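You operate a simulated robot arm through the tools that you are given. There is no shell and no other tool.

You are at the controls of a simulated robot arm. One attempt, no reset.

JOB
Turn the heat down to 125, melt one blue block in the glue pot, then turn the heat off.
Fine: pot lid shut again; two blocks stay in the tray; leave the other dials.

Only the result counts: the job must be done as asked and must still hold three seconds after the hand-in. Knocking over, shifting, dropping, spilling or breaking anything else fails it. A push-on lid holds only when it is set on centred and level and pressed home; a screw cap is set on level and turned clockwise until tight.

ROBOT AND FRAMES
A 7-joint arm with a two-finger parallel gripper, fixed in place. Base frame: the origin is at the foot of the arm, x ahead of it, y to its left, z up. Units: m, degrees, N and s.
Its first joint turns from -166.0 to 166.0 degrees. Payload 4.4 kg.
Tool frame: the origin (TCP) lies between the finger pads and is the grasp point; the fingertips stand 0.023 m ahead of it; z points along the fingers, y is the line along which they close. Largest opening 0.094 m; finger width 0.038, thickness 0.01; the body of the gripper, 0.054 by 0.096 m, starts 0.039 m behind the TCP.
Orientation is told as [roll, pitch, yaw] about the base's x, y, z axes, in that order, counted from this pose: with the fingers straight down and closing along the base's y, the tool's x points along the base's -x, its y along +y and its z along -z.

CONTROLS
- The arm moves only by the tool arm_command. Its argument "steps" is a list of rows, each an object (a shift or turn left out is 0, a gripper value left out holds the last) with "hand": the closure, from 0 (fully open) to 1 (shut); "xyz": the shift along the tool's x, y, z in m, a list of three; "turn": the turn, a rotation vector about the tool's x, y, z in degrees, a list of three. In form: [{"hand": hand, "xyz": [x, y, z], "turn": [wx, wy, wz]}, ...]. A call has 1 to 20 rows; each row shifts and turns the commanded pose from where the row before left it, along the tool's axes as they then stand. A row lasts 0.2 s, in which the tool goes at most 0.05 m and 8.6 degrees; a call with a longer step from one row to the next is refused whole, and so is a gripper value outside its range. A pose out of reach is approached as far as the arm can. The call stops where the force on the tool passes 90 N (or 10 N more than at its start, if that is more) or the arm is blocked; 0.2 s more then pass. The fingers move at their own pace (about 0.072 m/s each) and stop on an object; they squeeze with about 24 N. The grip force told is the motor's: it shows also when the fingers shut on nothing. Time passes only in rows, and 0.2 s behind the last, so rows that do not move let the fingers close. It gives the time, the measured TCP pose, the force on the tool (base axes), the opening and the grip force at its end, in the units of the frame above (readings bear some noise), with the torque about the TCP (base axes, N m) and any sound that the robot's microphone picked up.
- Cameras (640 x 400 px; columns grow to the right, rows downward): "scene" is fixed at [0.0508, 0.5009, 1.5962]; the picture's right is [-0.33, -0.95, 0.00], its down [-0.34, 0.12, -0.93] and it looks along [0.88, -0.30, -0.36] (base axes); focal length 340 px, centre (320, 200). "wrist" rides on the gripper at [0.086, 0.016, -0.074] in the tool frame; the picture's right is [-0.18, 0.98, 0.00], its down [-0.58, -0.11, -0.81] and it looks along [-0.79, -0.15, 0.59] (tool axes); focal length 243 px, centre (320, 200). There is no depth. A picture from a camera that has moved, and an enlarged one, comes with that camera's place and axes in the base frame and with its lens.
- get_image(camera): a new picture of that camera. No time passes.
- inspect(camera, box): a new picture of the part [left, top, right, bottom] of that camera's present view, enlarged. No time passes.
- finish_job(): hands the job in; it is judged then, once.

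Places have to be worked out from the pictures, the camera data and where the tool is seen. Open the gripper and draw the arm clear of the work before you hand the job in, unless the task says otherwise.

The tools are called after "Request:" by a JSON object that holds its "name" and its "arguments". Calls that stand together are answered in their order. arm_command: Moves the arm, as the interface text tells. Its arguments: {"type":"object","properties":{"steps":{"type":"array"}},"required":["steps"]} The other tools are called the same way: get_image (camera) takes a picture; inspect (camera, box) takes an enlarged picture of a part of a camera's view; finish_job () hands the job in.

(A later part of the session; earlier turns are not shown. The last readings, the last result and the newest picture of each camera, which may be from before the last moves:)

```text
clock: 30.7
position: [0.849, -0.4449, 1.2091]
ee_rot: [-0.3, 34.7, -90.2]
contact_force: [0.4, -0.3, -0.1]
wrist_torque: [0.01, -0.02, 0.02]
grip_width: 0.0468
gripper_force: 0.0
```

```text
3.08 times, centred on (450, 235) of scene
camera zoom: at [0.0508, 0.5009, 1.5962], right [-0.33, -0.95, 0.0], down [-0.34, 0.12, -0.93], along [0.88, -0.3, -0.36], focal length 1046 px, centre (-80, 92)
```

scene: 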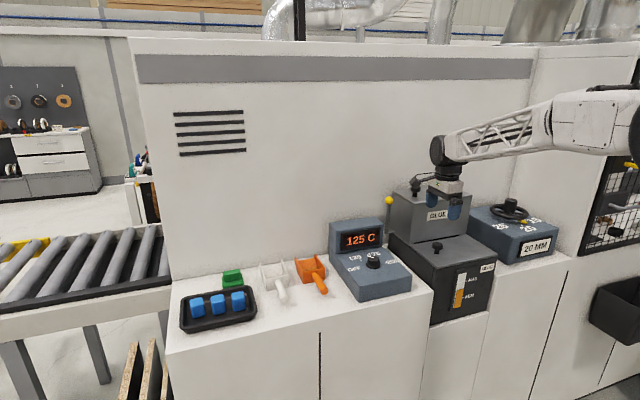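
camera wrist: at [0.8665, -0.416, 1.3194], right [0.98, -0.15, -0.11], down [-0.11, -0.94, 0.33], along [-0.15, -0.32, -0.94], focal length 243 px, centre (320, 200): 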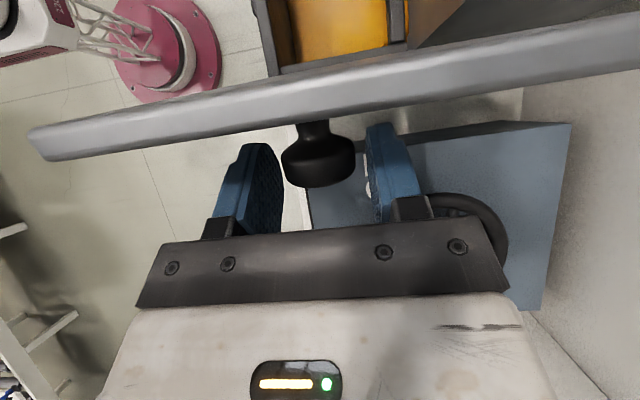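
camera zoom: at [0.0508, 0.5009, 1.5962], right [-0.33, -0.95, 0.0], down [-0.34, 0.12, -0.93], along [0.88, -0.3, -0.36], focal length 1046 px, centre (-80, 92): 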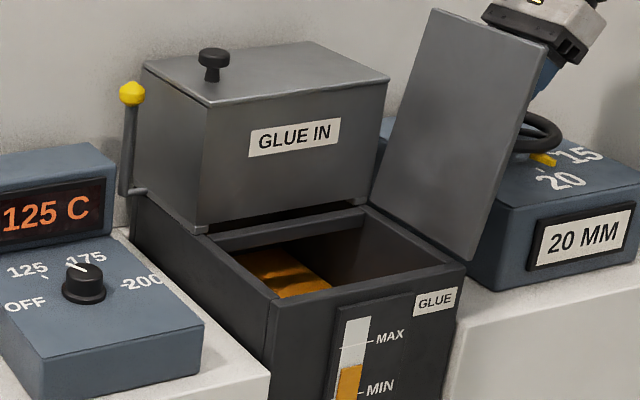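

The lid stays open on its own. I'll open the fingers, back off along the tool axis, straighten up and rise clear.

Request:
{"name": "arm_command", "arguments": {"steps": [{"hand": 0.3}, {"hand": 0.2}, {"xyz": [0, 0, -0.03]}, {"xyz": [0, 0, -0.045]}, {"xyz": [0, 0, -0.045]}, {"xyz": [0, 0, -0.03], "turn": [0, -8.6, 0]}, {"xyz": [0, 0, -0.03], "turn": [0, -8.6, 0]}, {"xyz": [0, 0, -0.03], "turn": [0, -8.6, 0]}, {"xyz": [0, 0, -0.02], "turn": [0, -8.6, 0]}, {"hand": 0}]}}

Request:
{"name": "get_image", "arguments": {"camera": "wrist"}}

Request:
{"name": "get_image", "arguments": {"camera": "scene"}}

```text
clock: 32.9
position: [0.8481, -0.5529, 1.4078]
ee_rot: [-0.2, 0.2, -90.0]
contact_force: [0.9, -1.0, 0.7]
wrist_torque: [0.04, -0.01, -0.01]
grip_width: 0.094
gripper_force: 0.1
```

```text
taken
camera wrist: at [0.8663, -0.4672, 1.4833], right [0.98, -0.18, 0.0], down [-0.11, -0.58, 0.81], along [-0.15, -0.79, -0.59], focal length 243 px, centre (320, 200)
```

wrist: 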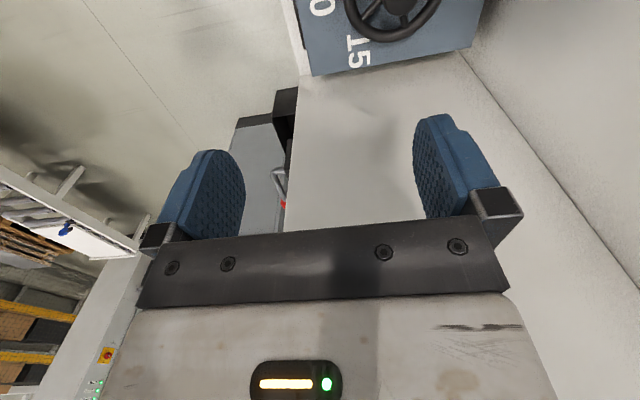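

```text
taken
```

scene: 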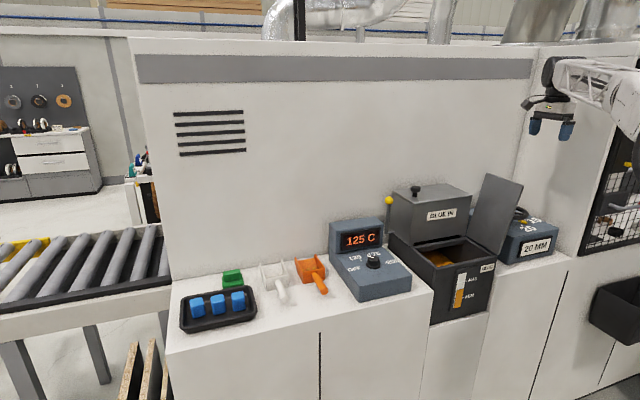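

The lid stands open by itself. I'll back out at height and rotate to yaw 0 for a look down into the pot.

Request:
{"name": "arm_command", "arguments": {"steps": [{"hand": 0, "xyz": [0.0375, -0.0287, 0]}, {"xyz": [0.0375, -0.0287, 0]}, {"xyz": [0.0375, -0.0287, 0]}, {"xyz": [0.0375, -0.0287, 0]}, {"xyz": [0.0375, -0.0287, 0]}, {"xyz": [0.0375, -0.0287, 0]}, {"xyz": [0.0375, -0.0287, 0]}, {"xyz": [0.0375, -0.0287, 0]}, {"turn": [0, 0, -8.2]}, {"turn": [0, 0, -8.2]}, {"turn": [0, 0, -8.2]}, {"turn": [0, 0, -8.2]}, {"turn": [0, 0, -8.2]}, {"turn": [0, 0, -8.2]}, {"turn": [0, 0, -8.2]}, {"turn": [0, 0, -8.2]}, {"turn": [0, 0, -8.2]}, {"turn": [0, 0, -8.2]}]}}

Request:
{"name": "get_image", "arguments": {"camera": "wrist"}}

Request:
{"name": "inspect", "arguments": {"camera": "wrist", "box": [220, 40, 440, 220]}}

Request:
{"name": "inspect", "arguments": {"camera": "scene", "box": [170, 240, 340, 340]}}

```text
clock: 36.7
position: [0.6203, -0.2544, 1.4114]
ee_rot: [0.2, 0.1, -7.9]
contact_force: [-0.1, -0.1, -0.4]
wrist_torque: [-0.01, -0.02, 0.05]
grip_width: 0.094
gripper_force: 0.1
```

```text
taken
camera wrist: at [0.5385, -0.2271, 1.4859], right [0.32, 0.95, 0.0], down [0.56, -0.19, 0.8], along [0.76, -0.25, -0.6], focal length 243 px, centre (320, 200)
```

wrist: 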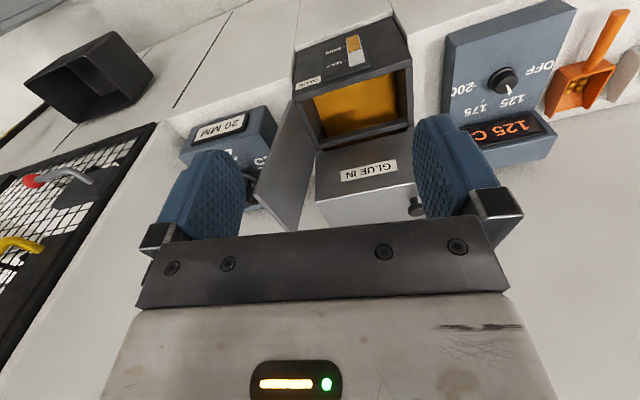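

```text
2.22 times, centred on (330, 130) of wrist
camera zoom: at [0.5385, -0.2271, 1.4859], right [0.32, 0.95, 0.0], down [0.56, -0.19, 0.8], along [0.76, -0.25, -0.6], focal length 539 px, centre (298, 356)
```

zoom: 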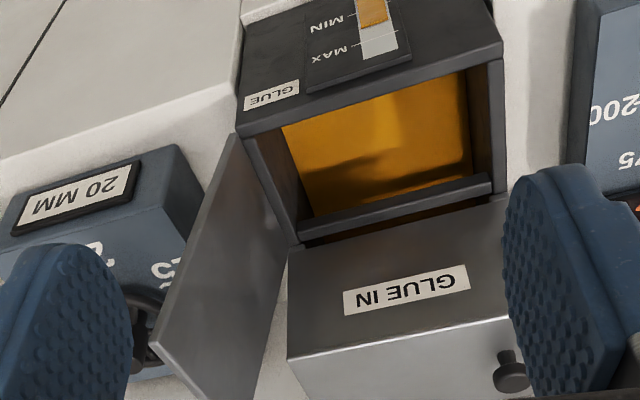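

```text
3.76 times, centred on (255, 290) of scene
camera zoom: at [0.0508, 0.5009, 1.5962], right [-0.33, -0.95, 0.0], down [-0.34, 0.12, -0.93], along [0.88, -0.3, -0.36], focal length 1279 px, centre (565, -139)
```

zoom: 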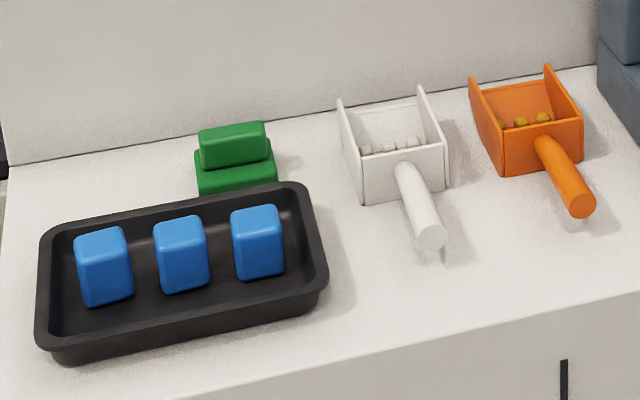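

The pot interior is clear, with a wide opening over the glue. Next I'll travel left at height for a closer look at the blue blocks.

Request:
{"name": "arm_command", "arguments": {"steps": [{"hand": 0, "turn": [0, 0, -7.9]}, {"xyz": [-0.0043, 0.045, 0.003]}, {"xyz": [-0.0043, 0.045, 0.003]}, {"xyz": [-0.0043, 0.045, 0.003]}, {"xyz": [-0.0043, 0.045, 0.003]}, {"xyz": [-0.0043, 0.045, 0.003]}, {"xyz": [-0.0043, 0.045, 0.003]}, {"xyz": [-0.0043, 0.045, 0.003]}, {"xyz": [-0.0043, 0.045, 0.003]}, {"xyz": [-0.0043, 0.045, 0.003]}, {"xyz": [-0.0043, 0.045, 0.003]}, {"xyz": [-0.0043, 0.045, 0.003]}, {"xyz": [-0.0043, 0.045, 0.003]}, {"xyz": [-0.0043, 0.045, 0.003]}, {"xyz": [-0.0043, 0.045, 0.003]}, {}]}}

Request:
{"name": "get_image", "arguments": {"camera": "wrist"}}

Request:
{"name": "get_image", "arguments": {"camera": "scene"}}

```text
clock: 40.1
position: [0.6835, 0.3711, 1.37]
ee_rot: [0.3, 0.1, -0.2]
contact_force: [-1.2, -0.4, -0.5]
wrist_torque: [0.0, 0.02, 0.0]
grip_width: 0.094
gripper_force: 0.0
```

```text
taken
camera wrist: at [0.598, 0.3874, 1.4457], right [0.19, 0.98, 0.0], down [0.58, -0.11, 0.8], along [0.79, -0.15, -0.6], focal length 243 px, centre (320, 200)
```

wrist: 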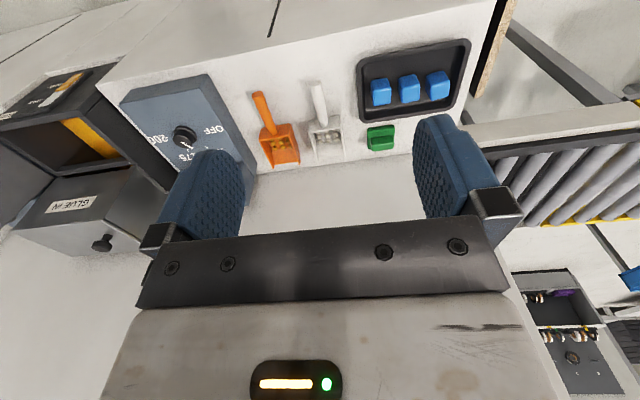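

```text
taken
```

scene: 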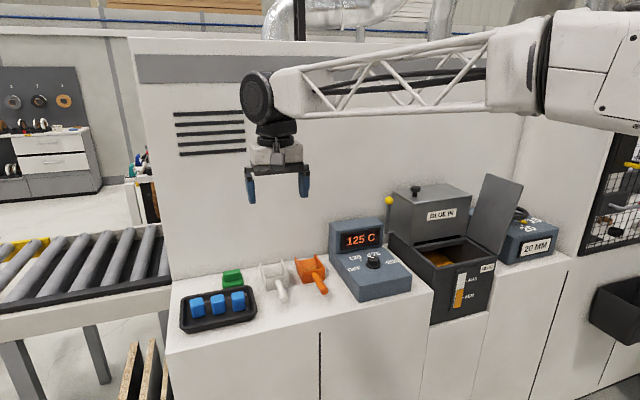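

Request:
{"name": "inspect", "arguments": {"camera": "wrist", "box": [340, 20, 490, 160]}}

```text
2.86 times, centred on (415, 90) of wrist
camera zoom: at [0.598, 0.3874, 1.4457], right [0.19, 0.98, 0.0], down [0.58, -0.11, 0.8], along [0.79, -0.15, -0.6], focal length 693 px, centre (49, 514)
```

zoom: 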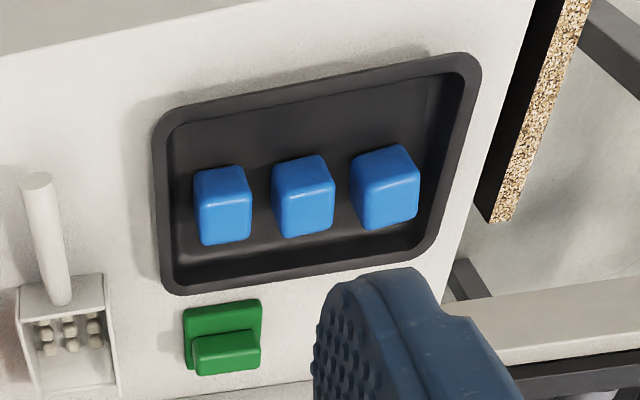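

From both cameras, the nearest block's top centre is near (0.881, 0.459, 1.00), right at the edge of reach. I'll hover above it with the fingers pre-set to about 50 mm.

Request:
{"name": "arm_command", "arguments": {"steps": [{"hand": 0.47, "xyz": [-0.0245, 0.011, 0.0313]}, {"xyz": [-0.0245, 0.011, 0.0313]}, {"xyz": [-0.0245, 0.011, 0.0313]}, {"xyz": [-0.0245, 0.011, 0.0313]}, {"xyz": [-0.0245, 0.011, 0.0313]}, {"xyz": [-0.0245, 0.011, 0.0313]}, {"xyz": [-0.0245, 0.011, 0.0313]}, {"xyz": [-0.0245, 0.011, 0.0313]}, {}, {}]}}

Request:
{"name": "get_image", "arguments": {"camera": "wrist"}}

Request:
{"name": "inspect", "arguments": {"camera": "scene", "box": [170, 200, 340, 340]}}

```text
clock: 42.3
position: [0.8782, 0.4637, 1.122]
ee_rot: [0.3, 0.2, -0.1]
contact_force: [0.6, 0.5, 0.0]
wrist_torque: [0.02, 0.0, 0.0]
grip_width: 0.0495
gripper_force: 0.1
```

```text
taken
camera wrist: at [0.7929, 0.4806, 1.1965], right [0.19, 0.98, 0.0], down [0.58, -0.11, 0.8], along [0.79, -0.15, -0.59], focal length 243 px, centre (320, 200)
```

wrist: 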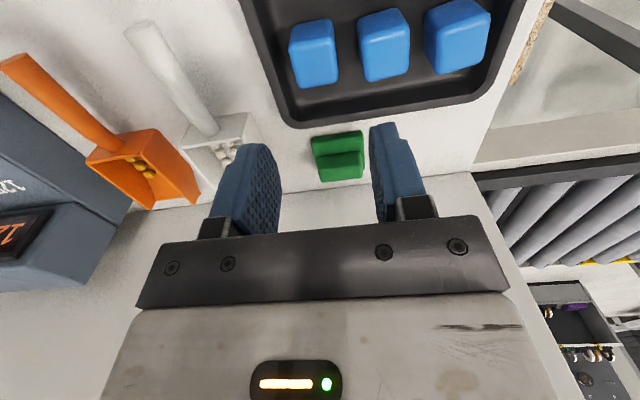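

```text
2.86 times, centred on (255, 270) of scene
camera zoom: at [0.0508, 0.5009, 1.5962], right [-0.33, -0.95, 0.0], down [-0.34, 0.12, -0.93], along [0.88, -0.3, -0.36], focal length 971 px, centre (506, 0)
```

zoom: 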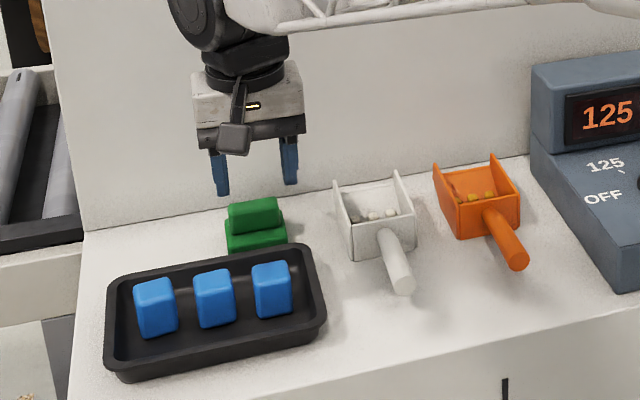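

The block sits close to the tool axis in view. I'll zoom in to measure the remaining offset and its rotation.

Request:
{"name": "inspect", "arguments": {"camera": "wrist", "box": [250, 0, 410, 130]}}

Request:
{"name": "inspect", "arguments": {"camera": "scene", "box": [175, 265, 265, 335]}}

```text
3.08 times, centred on (330, 65) of wrist
camera zoom: at [0.7929, 0.4806, 1.1965], right [0.19, 0.98, 0.0], down [0.58, -0.11, 0.8], along [0.79, -0.15, -0.59], focal length 746 px, centre (289, 615)
```

zoom: 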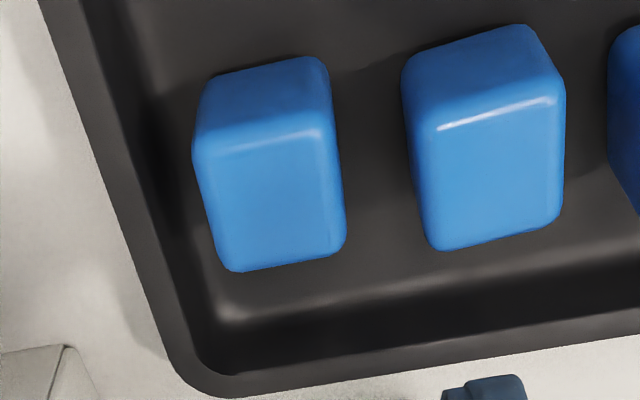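

```text
5.71 times, centred on (220, 300) of scene
camera zoom: at [0.0508, 0.5009, 1.5962], right [-0.33, -0.95, 0.0], down [-0.34, 0.12, -0.93], along [0.88, -0.3, -0.36], focal length 1942 px, centre (891, -371)
```

zoom: 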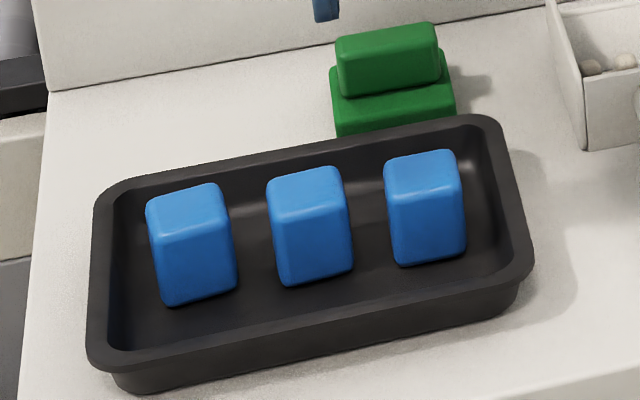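

The block is axis-aligned, centred at (0.8826, 0.460), top z≈0.997, with a gap of about 20 mm to its neighbour. I'll correct the offset, narrow the fingers to about 45 mm, and descend to z≈1.0, which keeps the tips above the tray rim.

Request:
{"name": "arm_command", "arguments": {"steps": [{"hand": 0.52, "xyz": [-0.0044, -0.003, 0]}, {"xyz": [0, 0, 0.03]}, {"xyz": [0, 0, 0.03]}, {"xyz": [0, 0, 0.03]}, {}, {}]}}

Request:
{"name": "get_image", "arguments": {"camera": "wrist"}}

Request:
{"name": "inspect", "arguments": {"camera": "scene", "box": [175, 245, 275, 335]}}

```text
clock: 43.7
position: [0.879, 0.4616, 1.0299]
ee_rot: [0.3, 0.2, -0.1]
contact_force: [0.0, -0.3, 0.3]
wrist_torque: [0.04, -0.01, 0.0]
grip_width: 0.0455
gripper_force: 0.0
```

```text
taken
camera wrist: at [0.7937, 0.4786, 1.1041], right [0.19, 0.98, 0.0], down [0.58, -0.11, 0.8], along [0.79, -0.15, -0.6], focal length 243 px, centre (320, 200)
```

wrist: 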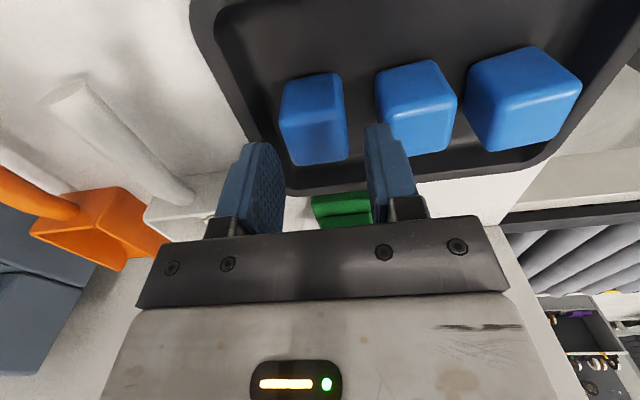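

```text
4.44 times, centred on (225, 290) of scene
camera zoom: at [0.0508, 0.5009, 1.5962], right [-0.33, -0.95, 0.0], down [-0.34, 0.12, -0.93], along [0.88, -0.3, -0.36], focal length 1510 px, centre (742, -200)
```

zoom: 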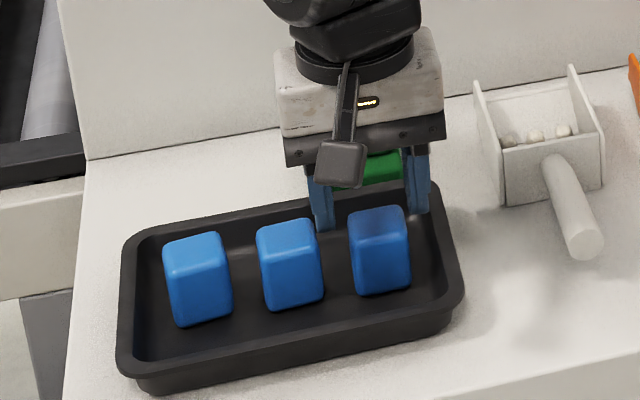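

The block is between the fingers, about 2 mm toward the right-hand finger. I'll nudge over, descend the last 32 mm and close.

Request:
{"name": "arm_command", "arguments": {"steps": [{"hand": 0.52, "xyz": [0, -0.0022, 0.012]}, {"xyz": [0, 0, 0.012]}, {"xyz": [0, 0, 0.008]}, {}]}}

Request:
{"name": "get_image", "arguments": {"camera": "wrist"}}

Request:
{"name": "inspect", "arguments": {"camera": "scene", "box": [175, 245, 275, 335]}}

```text
clock: 44.7
position: [0.8806, 0.4589, 0.9993]
ee_rot: [0.3, 0.2, -0.1]
contact_force: [0.5, -0.6, -0.2]
wrist_torque: [-0.01, 0.02, -0.03]
grip_width: 0.0453
gripper_force: 0.0
```

```text
taken
camera wrist: at [0.7955, 0.4753, 1.0736], right [0.19, 0.98, 0.0], down [0.58, -0.11, 0.8], along [0.79, -0.15, -0.59], focal length 243 px, centre (320, 200)
```

wrist: 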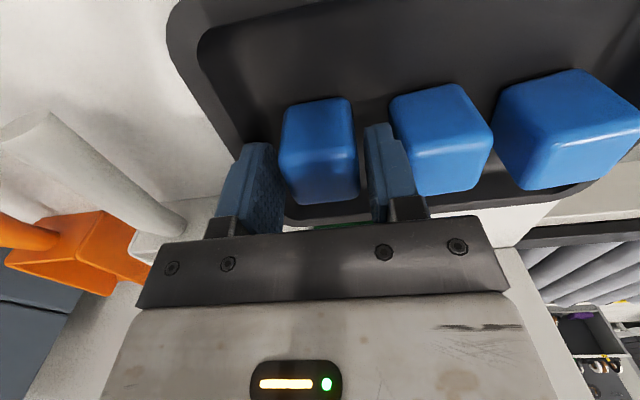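

```text
4.44 times, centred on (225, 290) of scene
camera zoom: at [0.0508, 0.5009, 1.5962], right [-0.33, -0.95, 0.0], down [-0.34, 0.12, -0.93], along [0.88, -0.3, -0.36], focal length 1510 px, centre (742, -200)
```

zoom: 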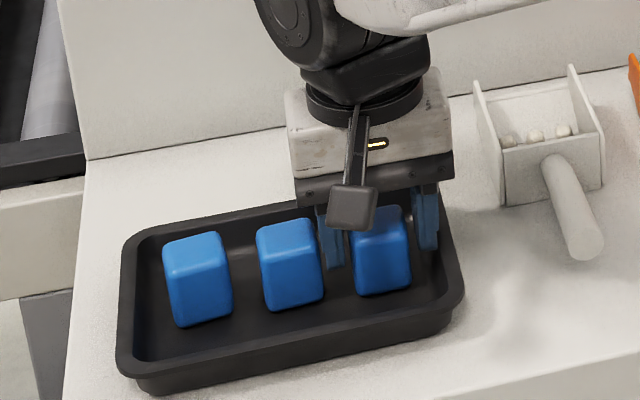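

The fingers straddle the block with a gap on each side. Closing on it now, then a small lift to check.

Request:
{"name": "arm_command", "arguments": {"steps": [{"hand": 1}, {"hand": 1}, {"hand": 1}, {"hand": 1}, {"xyz": [0, 0, -0.02]}, {"xyz": [0, 0, -0.03]}, {"xyz": [0, 0, -0.03]}, {}]}}

Request:
{"name": "get_image", "arguments": {"camera": "wrist"}}

Request:
{"name": "inspect", "arguments": {"camera": "scene", "box": [175, 215, 295, 335]}}

```text
clock: 46.5
position: [0.8816, 0.4579, 1.0789]
ee_rot: [0.3, 0.2, -0.1]
contact_force: [-0.6, -1.0, -1.0]
wrist_torque: [0.0, -0.03, 0.03]
grip_width: 0.0355
gripper_force: 23.8
```

```text
taken
camera wrist: at [0.7965, 0.474, 1.1544], right [0.19, 0.98, 0.0], down [0.58, -0.11, 0.8], along [0.79, -0.15, -0.6], focal length 243 px, centre (320, 200)
```

wrist: 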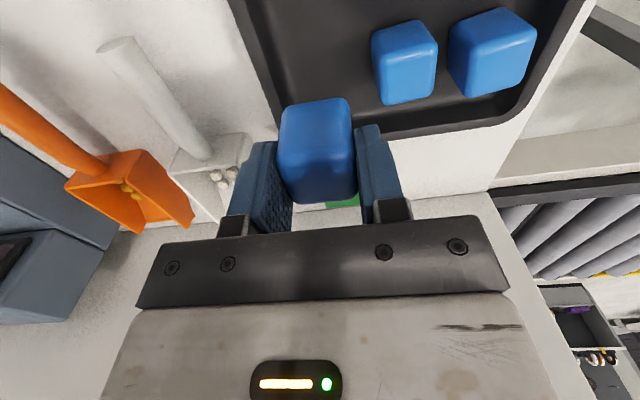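

```text
3.33 times, centred on (235, 275) of scene
camera zoom: at [0.0508, 0.5009, 1.5962], right [-0.33, -0.95, 0.0], down [-0.34, 0.12, -0.93], along [0.88, -0.3, -0.36], focal length 1133 px, centre (603, -50)
```

zoom: 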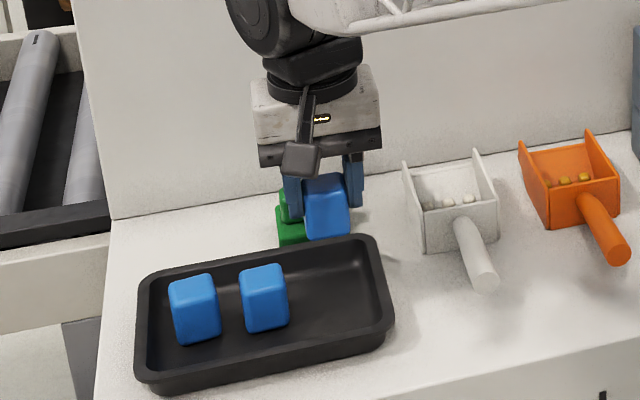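

I'm holding one block and the other two are undisturbed in the tray. I'll lift to z≈1.40 and carry it across above the pot.

Request:
{"name": "arm_command", "arguments": {"steps": [{"hand": 1, "xyz": [0, 0, -0.04]}, {"xyz": [0, 0, -0.046]}, {"xyz": [0, 0, -0.046]}, {"xyz": [0, 0, -0.046]}, {"xyz": [0, 0, -0.046]}, {"xyz": [0, 0, -0.046]}, {"xyz": [0, 0, -0.046]}, {}]}}

Request:
{"name": "arm_command", "arguments": {"steps": [{"hand": 1, "xyz": [0.0018, -0.04, 0]}, {"xyz": [0.0018, -0.047, 0]}, {"xyz": [0.0018, -0.047, 0]}, {"xyz": [0.0018, -0.047, 0]}, {"xyz": [0.0018, -0.047, 0]}, {"xyz": [0.0018, -0.047, 0]}, {"xyz": [0.0018, -0.047, 0]}, {"xyz": [0.0018, -0.047, 0]}, {"xyz": [0.0018, -0.047, 0]}, {"xyz": [0.0018, -0.047, 0]}, {"xyz": [0.0018, -0.047, 0]}, {"xyz": [0.0018, -0.047, 0]}, {"xyz": [0.0018, -0.047, 0]}, {"xyz": [0.0018, -0.047, 0]}, {"xyz": [0.0018, -0.047, 0]}, {}]}}

Request:
{"name": "get_image", "arguments": {"camera": "wrist"}}

Request:
{"name": "get_image", "arguments": {"camera": "scene"}}

```text
clock: 48.3
position: [0.8823, 0.458, 1.3936]
ee_rot: [0.3, 0.3, -0.1]
contact_force: [-0.7, -0.6, -1.1]
wrist_torque: [0.0, -0.03, 0.0]
grip_width: 0.0355
gripper_force: 24.1
```

```text
clock: 51.7
position: [0.8569, -0.2393, 1.3944]
ee_rot: [0.4, 0.3, 0.0]
contact_force: [0.3, -0.5, -0.6]
wrist_torque: [0.0, 0.0, -0.01]
grip_width: 0.0352
gripper_force: 23.9
```

```text
taken
camera wrist: at [0.7721, -0.2239, 1.4691], right [0.19, 0.98, 0.0], down [0.58, -0.11, 0.8], along [0.79, -0.15, -0.6], focal length 243 px, centre (320, 200)
```

wrist: 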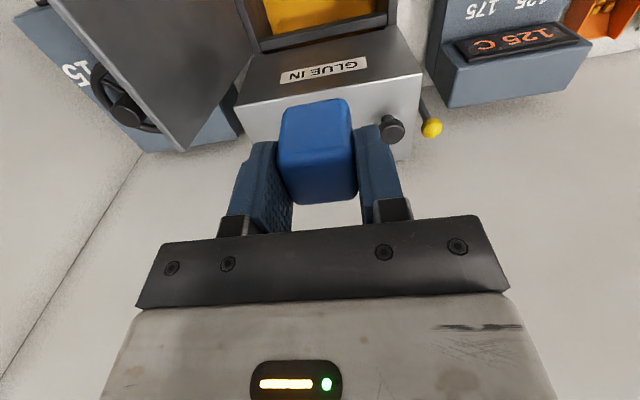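

```text
taken
```

scene: 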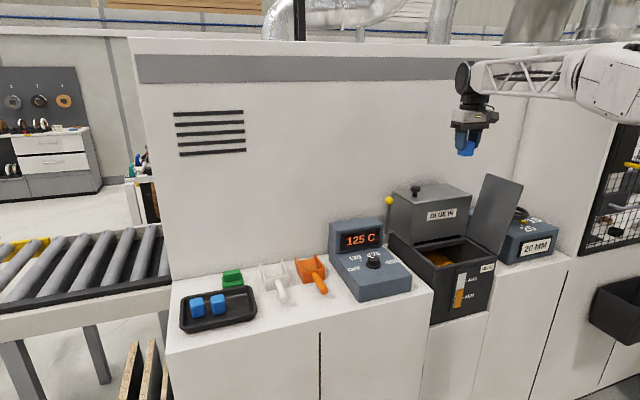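

The pot opening spans about x 0.795–0.905 and y −0.16 to −0.33. I'll centre at (0.848, −0.247) and descend until the block hangs inside the pot just above the glue.

Request:
{"name": "arm_command", "arguments": {"steps": [{"hand": 1, "xyz": [0.009, -0.008, 0]}, {"xyz": [0, 0, 0.042]}, {"xyz": [0, 0, 0.042]}, {"xyz": [0, 0, 0.042]}, {"xyz": [0, 0, 0.042]}, {"xyz": [0, 0, 0.042]}, {"xyz": [0, 0, 0.042]}, {}]}}

Request:
{"name": "get_image", "arguments": {"camera": "wrist"}}

Request:
{"name": "inspect", "arguments": {"camera": "scene", "box": [370, 150, 530, 310]}}

```text
clock: 53.5
position: [0.8473, -0.2455, 1.1384]
ee_rot: [0.4, 0.1, -0.2]
contact_force: [-0.1, -0.3, -0.1]
wrist_torque: [-0.03, 0.0, -0.04]
grip_width: 0.0356
gripper_force: 24.0
```

```text
taken
camera wrist: at [0.7621, -0.2289, 1.2137], right [0.19, 0.98, 0.0], down [0.58, -0.11, 0.8], along [0.79, -0.15, -0.6], focal length 243 px, centre (320, 200)
```

wrist: 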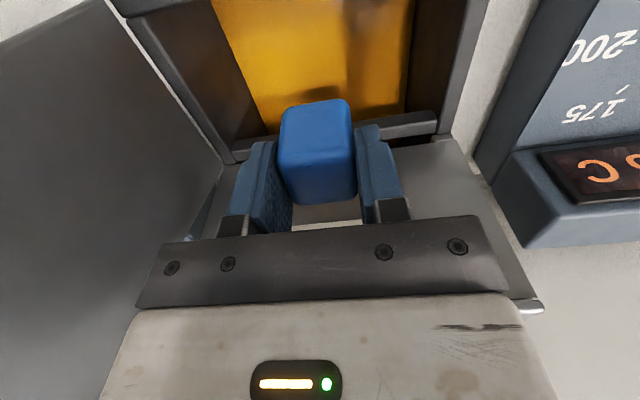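

```text
2.50 times, centred on (450, 230) of scene
camera zoom: at [0.0508, 0.5009, 1.5962], right [-0.33, -0.95, 0.0], down [-0.34, 0.12, -0.93], along [0.88, -0.3, -0.36], focal length 850 px, centre (-5, 125)
```

zoom: 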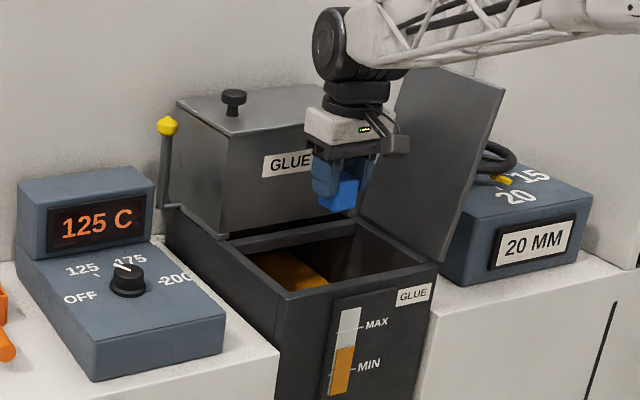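

Aligned over the opening with clearance all round. I'll lower to z≈1.018, so the block's bottom is inside the pot, then check before releasing.

Request:
{"name": "arm_command", "arguments": {"steps": [{"hand": 1, "xyz": [0, 0, 0.04]}, {"xyz": [0, 0, 0.04]}, {"xyz": [0, 0, 0.025]}, {"xyz": [0, 0, 0.015]}, {}]}}

Request:
{"name": "get_image", "arguments": {"camera": "wrist"}}

Request:
{"name": "inspect", "arguments": {"camera": "scene", "box": [370, 150, 530, 310]}}

```text
clock: 54.7
position: [0.8446, -0.2451, 1.0185]
ee_rot: [0.3, 0.1, -0.1]
contact_force: [0.3, 0.2, -1.4]
wrist_torque: [0.01, -0.02, -0.02]
grip_width: 0.0352
gripper_force: 24.1
```

```text
taken
camera wrist: at [0.7599, -0.2286, 1.0939], right [0.19, 0.98, 0.0], down [0.58, -0.11, 0.8], along [0.79, -0.15, -0.59], focal length 243 px, centre (320, 200)
```

wrist: 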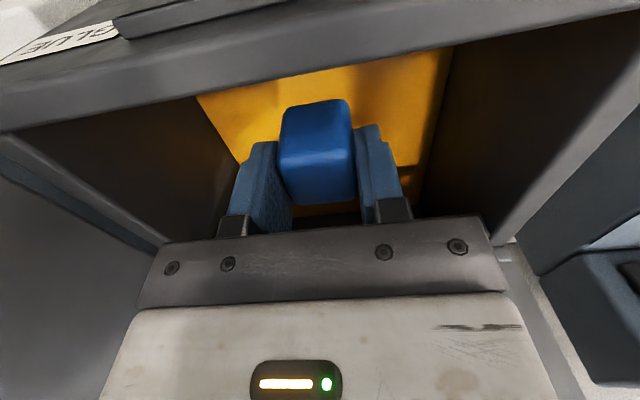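

```text
2.50 times, centred on (450, 230) of scene
camera zoom: at [0.0508, 0.5009, 1.5962], right [-0.33, -0.95, 0.0], down [-0.34, 0.12, -0.93], along [0.88, -0.3, -0.36], focal length 850 px, centre (-5, 125)
```

zoom: 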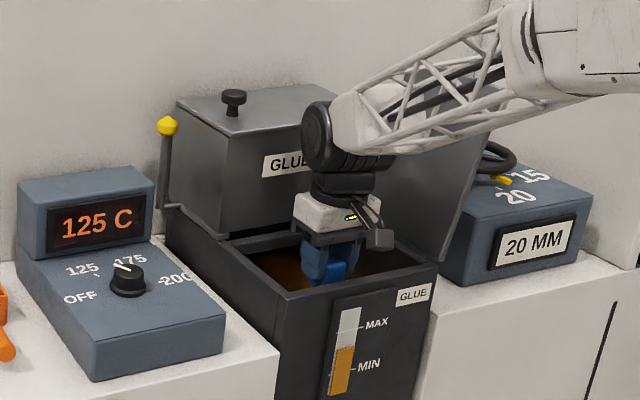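

The block hangs inside the pot above the glue. I'll release it and rise straight up.

Request:
{"name": "arm_command", "arguments": {"steps": [{"hand": 0.3}, {"hand": 0.3}, {"hand": 0.3}, {"xyz": [0, 0, -0.03]}, {"xyz": [0, 0, -0.045]}, {"xyz": [0, 0, -0.045]}, {"xyz": [0, 0, -0.045]}, {"xyz": [0, 0, -0.045]}, {"xyz": [0, 0, -0.045]}, {}]}}

Request:
{"name": "get_image", "arguments": {"camera": "wrist"}}

Request:
{"name": "inspect", "arguments": {"camera": "scene", "box": [370, 150, 530, 310]}}

```text
clock: 56.9
position: [0.8439, -0.2488, 1.274]
ee_rot: [0.3, 0.1, -0.1]
contact_force: [-0.4, 1.2, -1.0]
wrist_torque: [0.03, -0.01, -0.04]
grip_width: 0.0658
gripper_force: 0.0
```

```text
taken
camera wrist: at [0.7591, -0.2329, 1.3494], right [0.19, 0.98, 0.0], down [0.58, -0.11, 0.8], along [0.79, -0.15, -0.6], focal length 243 px, centre (320, 200)
```

wrist: 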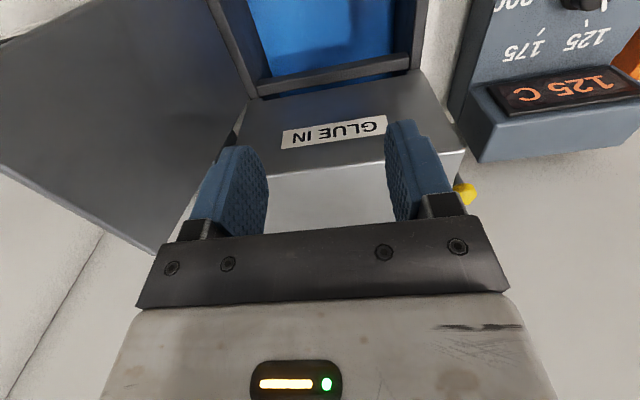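

```text
2.50 times, centred on (450, 230) of scene
camera zoom: at [0.0508, 0.5009, 1.5962], right [-0.33, -0.95, 0.0], down [-0.34, 0.12, -0.93], along [0.88, -0.3, -0.36], focal length 850 px, centre (-5, 125)
```

zoom: 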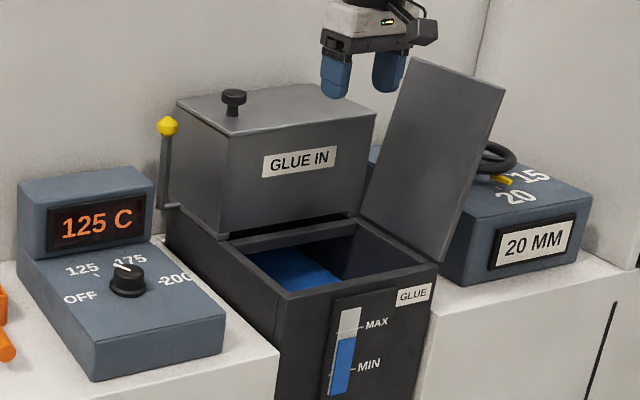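

The block has melted: the pot's contents turned blue and the gauge rose. Next is closing the lid, so I'll rise, cross over the lid and set up at yaw −90 on its knob side.

Request:
{"name": "arm_command", "arguments": {"steps": [{"hand": 0.3, "xyz": [0, 0, -0.046]}, {"xyz": [0, 0, -0.046]}, {"xyz": [0, 0, -0.046]}, {"xyz": [-0.0008, -0.0439, 0]}, {"xyz": [-0.0008, -0.0439, 0]}, {"xyz": [-0.0008, -0.0439, 0]}, {"xyz": [-0.0008, -0.0439, 0]}, {"xyz": [-0.0008, -0.0439, 0]}, {"xyz": [-0.0008, -0.0439, 0]}, {}]}}

Request:
{"name": "arm_command", "arguments": {"steps": [{"hand": 0.3, "turn": [0, 0, 8.2]}, {"turn": [0, 0, 8.2]}, {"turn": [0, 0, 8.2]}, {"turn": [0, 0, 8.2]}, {"turn": [0, 0, 8.2]}, {"turn": [0, 0, 8.2]}, {"turn": [0, 0, 8.2]}, {"turn": [0, 0, 8.2]}, {"turn": [0, 0, 8.2]}, {"turn": [0, 0, 8.2]}, {"turn": [0, 0, 8.0]}, {"turn": [0, 8.6, 0]}, {"turn": [0, 8.6, 0]}, {"turn": [0, 8.6, 0]}, {"turn": [0, 8.6, 0]}, {}]}}

Request:
{"name": "get_image", "arguments": {"camera": "wrist"}}

Request:
{"name": "inspect", "arguments": {"camera": "scene", "box": [400, 80, 600, 280]}}

```text
clock: 59.1
position: [0.8505, -0.5117, 1.4098]
ee_rot: [0.2, 0.3, -0.1]
contact_force: [0.2, -1.3, 0.4]
wrist_torque: [-0.02, -0.03, 0.02]
grip_width: 0.0657
gripper_force: 0.1
```

```text
clock: 62.5
position: [0.85, -0.5111, 1.4116]
ee_rot: [-0.3, 34.8, -90.3]
contact_force: [0.7, 0.5, -0.2]
wrist_torque: [0.0, -0.01, 0.02]
grip_width: 0.0658
gripper_force: 0.0
```

```text
taken
camera wrist: at [0.8678, -0.4835, 1.5222], right [0.98, -0.15, -0.11], down [-0.11, -0.94, 0.33], along [-0.15, -0.31, -0.94], focal length 243 px, centre (320, 200)
```

wrist: 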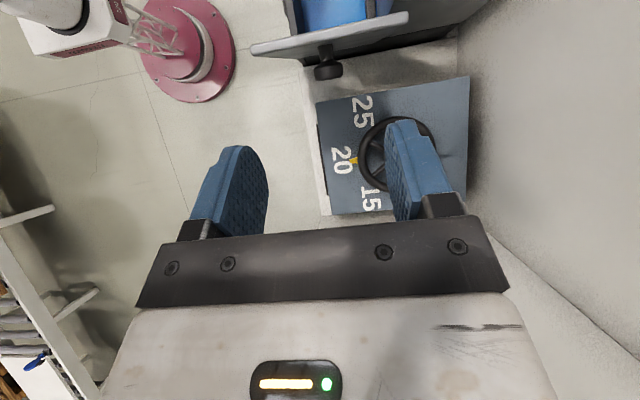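

```text
2.00 times, centred on (500, 180) of scene
camera zoom: at [0.0508, 0.5009, 1.5962], right [-0.33, -0.95, 0.0], down [-0.34, 0.12, -0.93], along [0.88, -0.3, -0.36], focal length 680 px, centre (-40, 240)
```

zoom: 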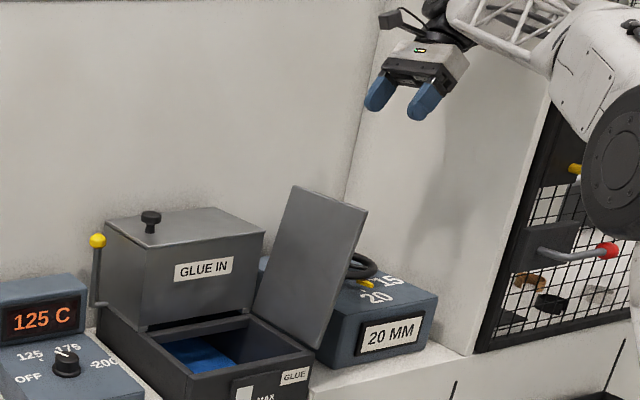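

The knob is visible on the leaning lid. I'll move onto the approach line and go in part way, then check alignment.

Request:
{"name": "arm_command", "arguments": {"steps": [{"hand": 0.3, "xyz": [-0.0201, 0, 0.028]}, {"xyz": [-0.0201, 0, 0.028]}, {"xyz": [-0.0201, 0, 0.028]}, {"xyz": [0, 0, 0.035]}, {"xyz": [0, 0, 0.035]}, {}, {}]}}

Request:
{"name": "get_image", "arguments": {"camera": "wrist"}}

Request:
{"name": "inspect", "arguments": {"camera": "scene", "box": [400, 130, 560, 270]}}

```text
clock: 64.1
position: [0.8499, -0.4756, 1.2497]
ee_rot: [-0.3, 34.7, -90.3]
contact_force: [0.3, 0.3, 0.1]
wrist_torque: [0.0, -0.01, 0.0]
grip_width: 0.066
gripper_force: 0.1
```

```text
taken
camera wrist: at [0.8667, -0.4458, 1.3609], right [0.98, -0.15, -0.11], down [-0.11, -0.94, 0.33], along [-0.15, -0.32, -0.94], focal length 243 px, centre (320, 200)
```

wrist: 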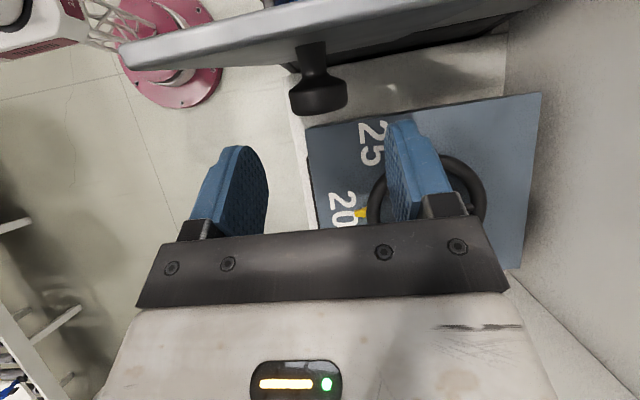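

```text
2.86 times, centred on (480, 200) of scene
camera zoom: at [0.0508, 0.5009, 1.5962], right [-0.33, -0.95, 0.0], down [-0.34, 0.12, -0.93], along [0.88, -0.3, -0.36], focal length 971 px, centre (-137, 200)
```

zoom: 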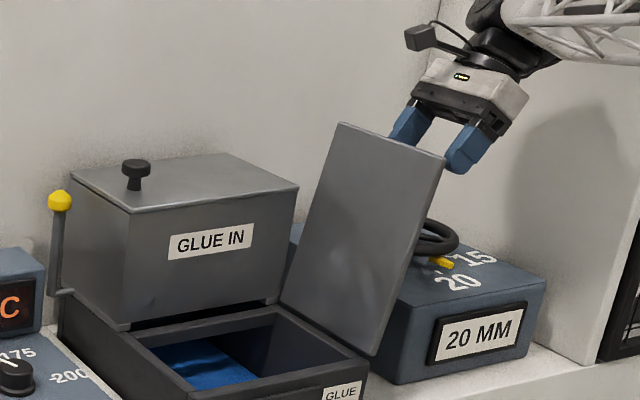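

The knob is where I left it. I'll complete the approach to the release pose and close on it.

Request:
{"name": "arm_command", "arguments": {"steps": [{"hand": 0.3, "xyz": [0.0015, 0.0003, 0.02]}, {"xyz": [0.0016, 0, 0.02]}, {"xyz": [0, 0, 0.011]}, {}]}}

Request:
{"name": "get_image", "arguments": {"camera": "wrist"}}

```text
clock: 65.1
position: [0.8519, -0.4428, 1.2083]
ee_rot: [-0.3, 34.6, -90.3]
contact_force: [0.2, -0.6, 0.2]
wrist_torque: [0.0, 0.01, -0.02]
grip_width: 0.0659
gripper_force: 0.1
```

```text
taken
camera wrist: at [0.8682, -0.4137, 1.3192], right [0.98, -0.15, -0.11], down [-0.11, -0.94, 0.33], along [-0.15, -0.32, -0.94], focal length 243 px, centre (320, 200)
```

wrist: 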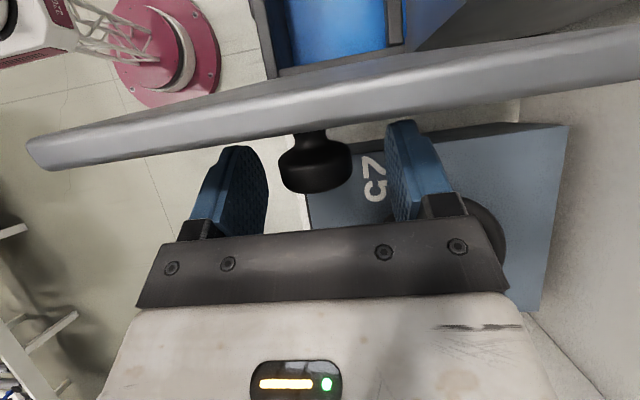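

The knob is between the pads and the tool is about 1 mm high in x. I'll correct that, close, and start reversing the arc toward 72°.

Request:
{"name": "arm_command", "arguments": {"steps": [{"hand": 0.3, "xyz": [0, -0.0012, 0]}, {"hand": 1}, {"hand": 1}, {"hand": 1}, {"hand": 1}, {}]}}

Request:
{"name": "get_image", "arguments": {"camera": "wrist"}}

```text
clock: 66.5
position: [0.8494, -0.4432, 1.2093]
ee_rot: [-0.2, 34.6, -90.1]
contact_force: [31.9, -3.5, 3.9]
wrist_torque: [-0.11, -0.13, -0.41]
grip_width: 0.033
gripper_force: 45.0
```

```text
taken
camera wrist: at [0.8672, -0.4139, 1.3198], right [0.98, -0.15, -0.11], down [-0.11, -0.94, 0.33], along [-0.15, -0.32, -0.94], focal length 243 px, centre (320, 200)
```

wrist: 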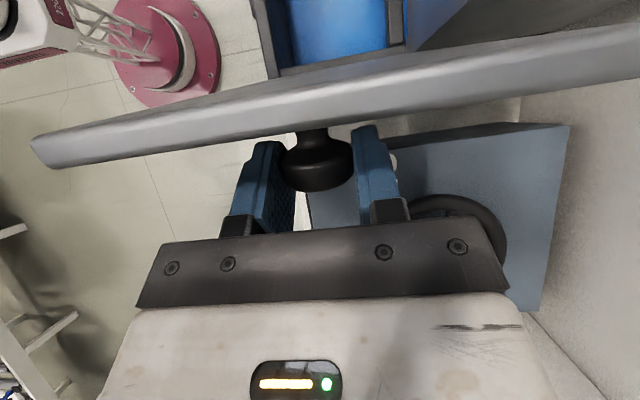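

The grip is good, with a small sideways load. I'll relieve it and swing the lid back along the arc.

Request:
{"name": "arm_command", "arguments": {"steps": [{"hand": 1, "xyz": [0, 0.0009, 0]}, {"xyz": [0.0128, 0, 0.0038], "turn": [0, -1.333, 0]}, {"xyz": [0.0129, 0, 0.0035], "turn": [0, -1.333, 0]}, {"xyz": [0.0125, 0, 0.005], "turn": [0, -1.333, 0]}, {"xyz": [0.0126, 0, 0.0047], "turn": [0, -1.333, 0]}, {"xyz": [0.012, 0, 0.0061], "turn": [0, -1.333, 0]}, {"xyz": [0.0122, 0, 0.0058], "turn": [0, -1.333, 0]}, {}]}}

Request:
{"name": "inspect", "arguments": {"camera": "scene", "box": [370, 150, 530, 310]}}

Request:
{"name": "get_image", "arguments": {"camera": "wrist"}}

```text
clock: 68.3
position: [0.8507, -0.366, 1.2243]
ee_rot: [-0.5, 26.6, -90.3]
contact_force: [14.0, -4.3, -33.8]
wrist_torque: [-0.76, -0.04, -0.17]
grip_width: 0.0333
gripper_force: 45.0
```

```text
2.50 times, centred on (450, 230) of scene
camera zoom: at [0.0508, 0.5009, 1.5962], right [-0.33, -0.95, 0.0], down [-0.34, 0.12, -0.93], along [0.88, -0.3, -0.36], focal length 850 px, centre (-5, 125)
```

zoom: 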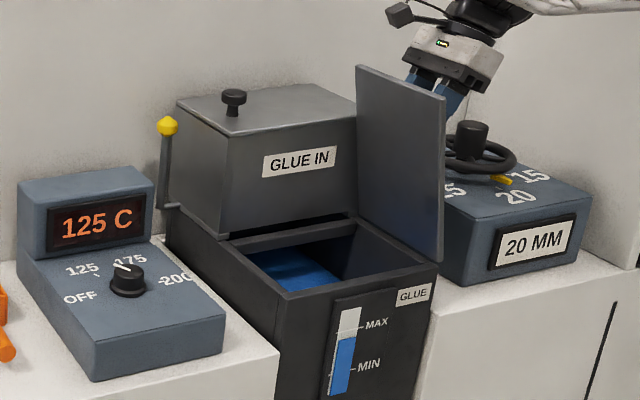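

```text
taken
camera wrist: at [0.8676, -0.3221, 1.3295], right [0.98, -0.17, -0.09], down [-0.11, -0.88, 0.46], along [-0.15, -0.44, -0.88], focal length 243 px, centre (320, 200)
```

wrist: 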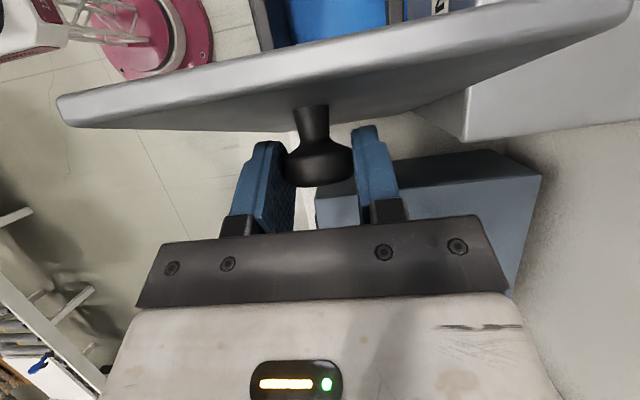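

The lid is at about 80° with a slight downward pull on the tool. I'll lower 1 mm and continue down to about 48°.

Request:
{"name": "arm_command", "arguments": {"steps": [{"hand": 1, "xyz": [-0.0005, 0.0004, 0.001]}, {"xyz": [0.0114, 0, 0.0071], "turn": [0, -1.333, 0]}, {"xyz": [0.0115, 0, 0.0068], "turn": [0, -1.333, 0]}, {"xyz": [0.0107, 0, 0.0082], "turn": [0, -1.333, 0]}, {"xyz": [0.0109, 0, 0.0079], "turn": [0, -1.333, 0]}, {"xyz": [0.0098, 0, 0.0091], "turn": [0, -1.333, 0]}, {"xyz": [0.01, 0, 0.0089], "turn": [0, -1.333, 0]}, {"xyz": [0.009, 0, 0.0099], "turn": [0, -1.333, 0]}, {"xyz": [0.0092, 0, 0.0097], "turn": [0, -1.333, 0]}, {}]}}

Request:
{"name": "inspect", "arguments": {"camera": "scene", "box": [370, 150, 530, 310]}}

Request:
{"name": "get_image", "arguments": {"camera": "wrist"}}

```text
clock: 70.5
position: [0.8508, -0.2625, 1.1885]
ee_rot: [-0.2, 16.1, -90.2]
contact_force: [60.6, -6.6, -3.9]
wrist_torque: [-0.98, -0.56, -0.59]
grip_width: 0.0335
gripper_force: 45.1
```

```text
2.50 times, centred on (450, 230) of scene
camera zoom: at [0.0508, 0.5009, 1.5962], right [-0.33, -0.95, 0.0], down [-0.34, 0.12, -0.93], along [0.88, -0.3, -0.36], focal length 850 px, centre (-5, 125)
```

zoom: 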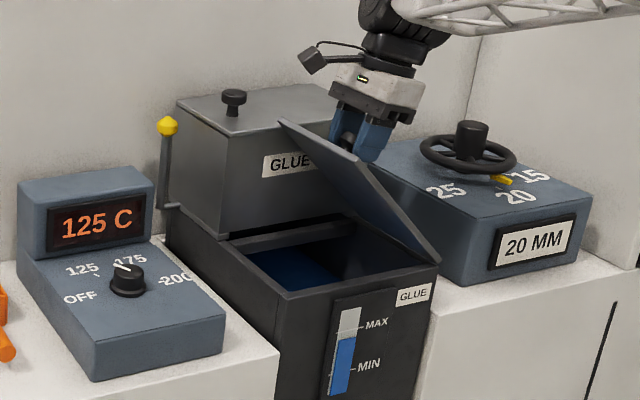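

```text
taken
camera wrist: at [0.8673, -0.2, 1.2845], right [0.98, -0.18, -0.05], down [-0.11, -0.78, 0.61], along [-0.15, -0.6, -0.79], focal length 243 px, centre (320, 200)
```

wrist: 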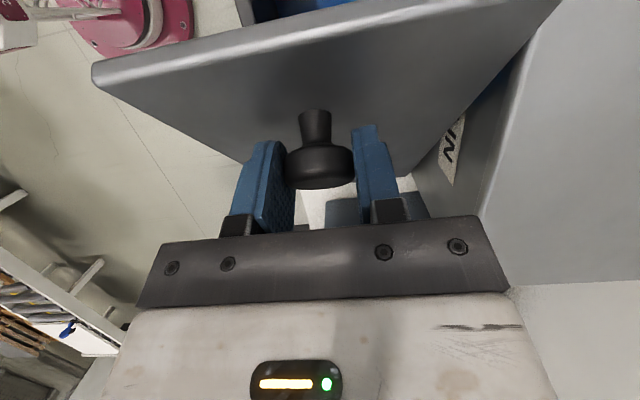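

The lid is at about 48°, but 60 N of sideways load has built up. I'll shift 1.5 mm in +x and continue down to about 16°.

Request:
{"name": "arm_command", "arguments": {"steps": [{"hand": 1, "xyz": [0, 0.0015, 0]}, {"xyz": [0.0081, 0, 0.0107], "turn": [0, -1.333, 0]}, {"xyz": [0.0083, 0, 0.0105], "turn": [0, -1.333, 0]}, {"xyz": [0.007, 0, 0.0113], "turn": [0, -1.333, 0]}, {"xyz": [0.0072, 0, 0.0111], "turn": [0, -1.333, 0]}, {"xyz": [0.0059, 0, 0.0119], "turn": [0, -1.333, 0]}, {"xyz": [0.0062, 0, 0.0118], "turn": [0, -1.333, 0]}, {"xyz": [0.0048, 0, 0.0124], "turn": [0, -1.333, 0]}, {"xyz": [0.0051, 0, 0.0123], "turn": [0, -1.333, 0]}, {}]}}

Request:
{"name": "inspect", "arguments": {"camera": "scene", "box": [370, 150, 530, 310]}}

Request:
{"name": "get_image", "arguments": {"camera": "wrist"}}

```text
clock: 72.2
position: [0.8498, -0.2075, 1.1361]
ee_rot: [-0.6, 8.2, -90.1]
contact_force: [-24.8, 1.1, -1.9]
wrist_torque: [0.15, 0.38, 0.19]
grip_width: 0.0336
gripper_force: 45.0
stopped in row 8: the force on the tool passed its limit at 91 N (the readings are from after the stop); the commanded pose is now the measured one
```

```text
2.50 times, centred on (450, 230) of scene
camera zoom: at [0.0508, 0.5009, 1.5962], right [-0.33, -0.95, 0.0], down [-0.34, 0.12, -0.93], along [0.88, -0.3, -0.36], focal length 850 px, centre (-5, 125)
```

zoom: 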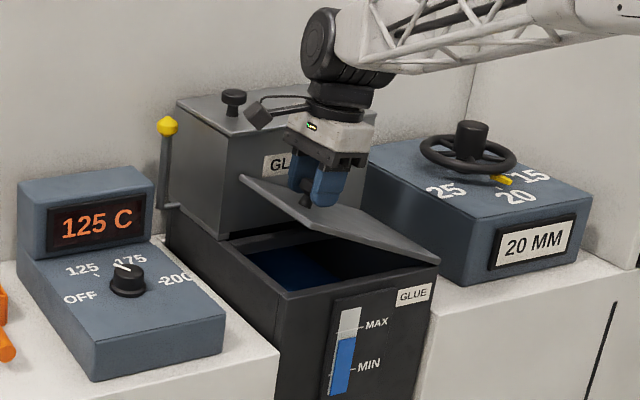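

```text
taken
camera wrist: at [0.868, -0.1324, 1.2213], right [0.98, -0.18, -0.04], down [-0.1, -0.69, 0.72], along [-0.16, -0.7, -0.7], focal length 243 px, centre (320, 200)
```

wrist: 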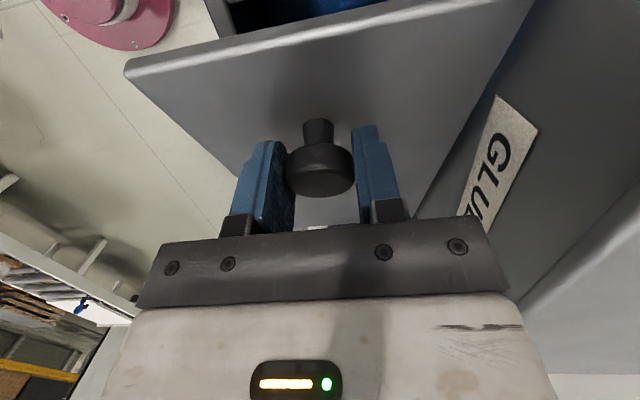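

It stopped on a force spike near 24°, the same spot as on opening, and the forces have settled. I'll relieve the load in x and continue with slower half-size steps.

Request:
{"name": "arm_command", "arguments": {"steps": [{"hand": 1, "xyz": [0, -0.0007, 0]}, {"xyz": [0.0024, 0, 0.0062], "turn": [0, -0.667, 0]}, {"xyz": [0.0024, 0, 0.0062], "turn": [0, -0.667, 0]}, {"xyz": [0.0025, 0, 0.0062], "turn": [0, -0.667, 0]}, {"xyz": [0.0025, 0, 0.0062], "turn": [0, -0.667, 0]}, {"xyz": [0.0018, 0, 0.0064], "turn": [0, -0.667, 0]}, {"xyz": [0.0018, 0, 0.0064], "turn": [0, -0.667, 0]}, {"xyz": [0.0019, 0, 0.0063], "turn": [0, -0.667, 0]}, {"xyz": [0.0019, 0, 0.0063], "turn": [0, -0.667, 0]}, {}]}}

Request:
{"name": "inspect", "arguments": {"camera": "scene", "box": [370, 150, 530, 310]}}

Request:
{"name": "get_image", "arguments": {"camera": "wrist"}}

```text
clock: 74.4
position: [0.8507, -0.1851, 1.088]
ee_rot: [-0.4, 2.8, -90.1]
contact_force: [13.6, -10.2, -0.4]
wrist_torque: [-1.1, -0.26, -0.12]
grip_width: 0.0333
gripper_force: 44.5
```

```text
2.50 times, centred on (450, 230) of scene
camera zoom: at [0.0508, 0.5009, 1.5962], right [-0.33, -0.95, 0.0], down [-0.34, 0.12, -0.93], along [0.88, -0.3, -0.36], focal length 850 px, centre (-5, 125)
```

zoom: 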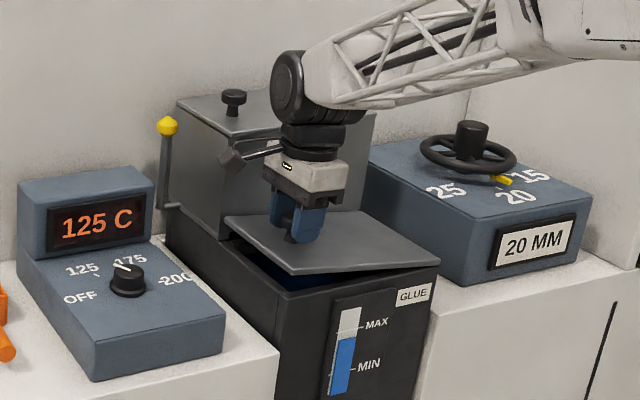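

```text
taken
camera wrist: at [0.8676, -0.1024, 1.1663], right [0.98, -0.19, -0.02], down [-0.1, -0.62, 0.78], along [-0.15, -0.76, -0.63], focal length 243 px, centre (320, 200)
```

wrist: 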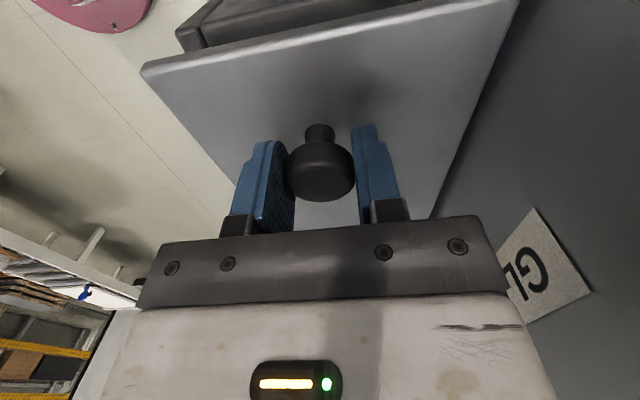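

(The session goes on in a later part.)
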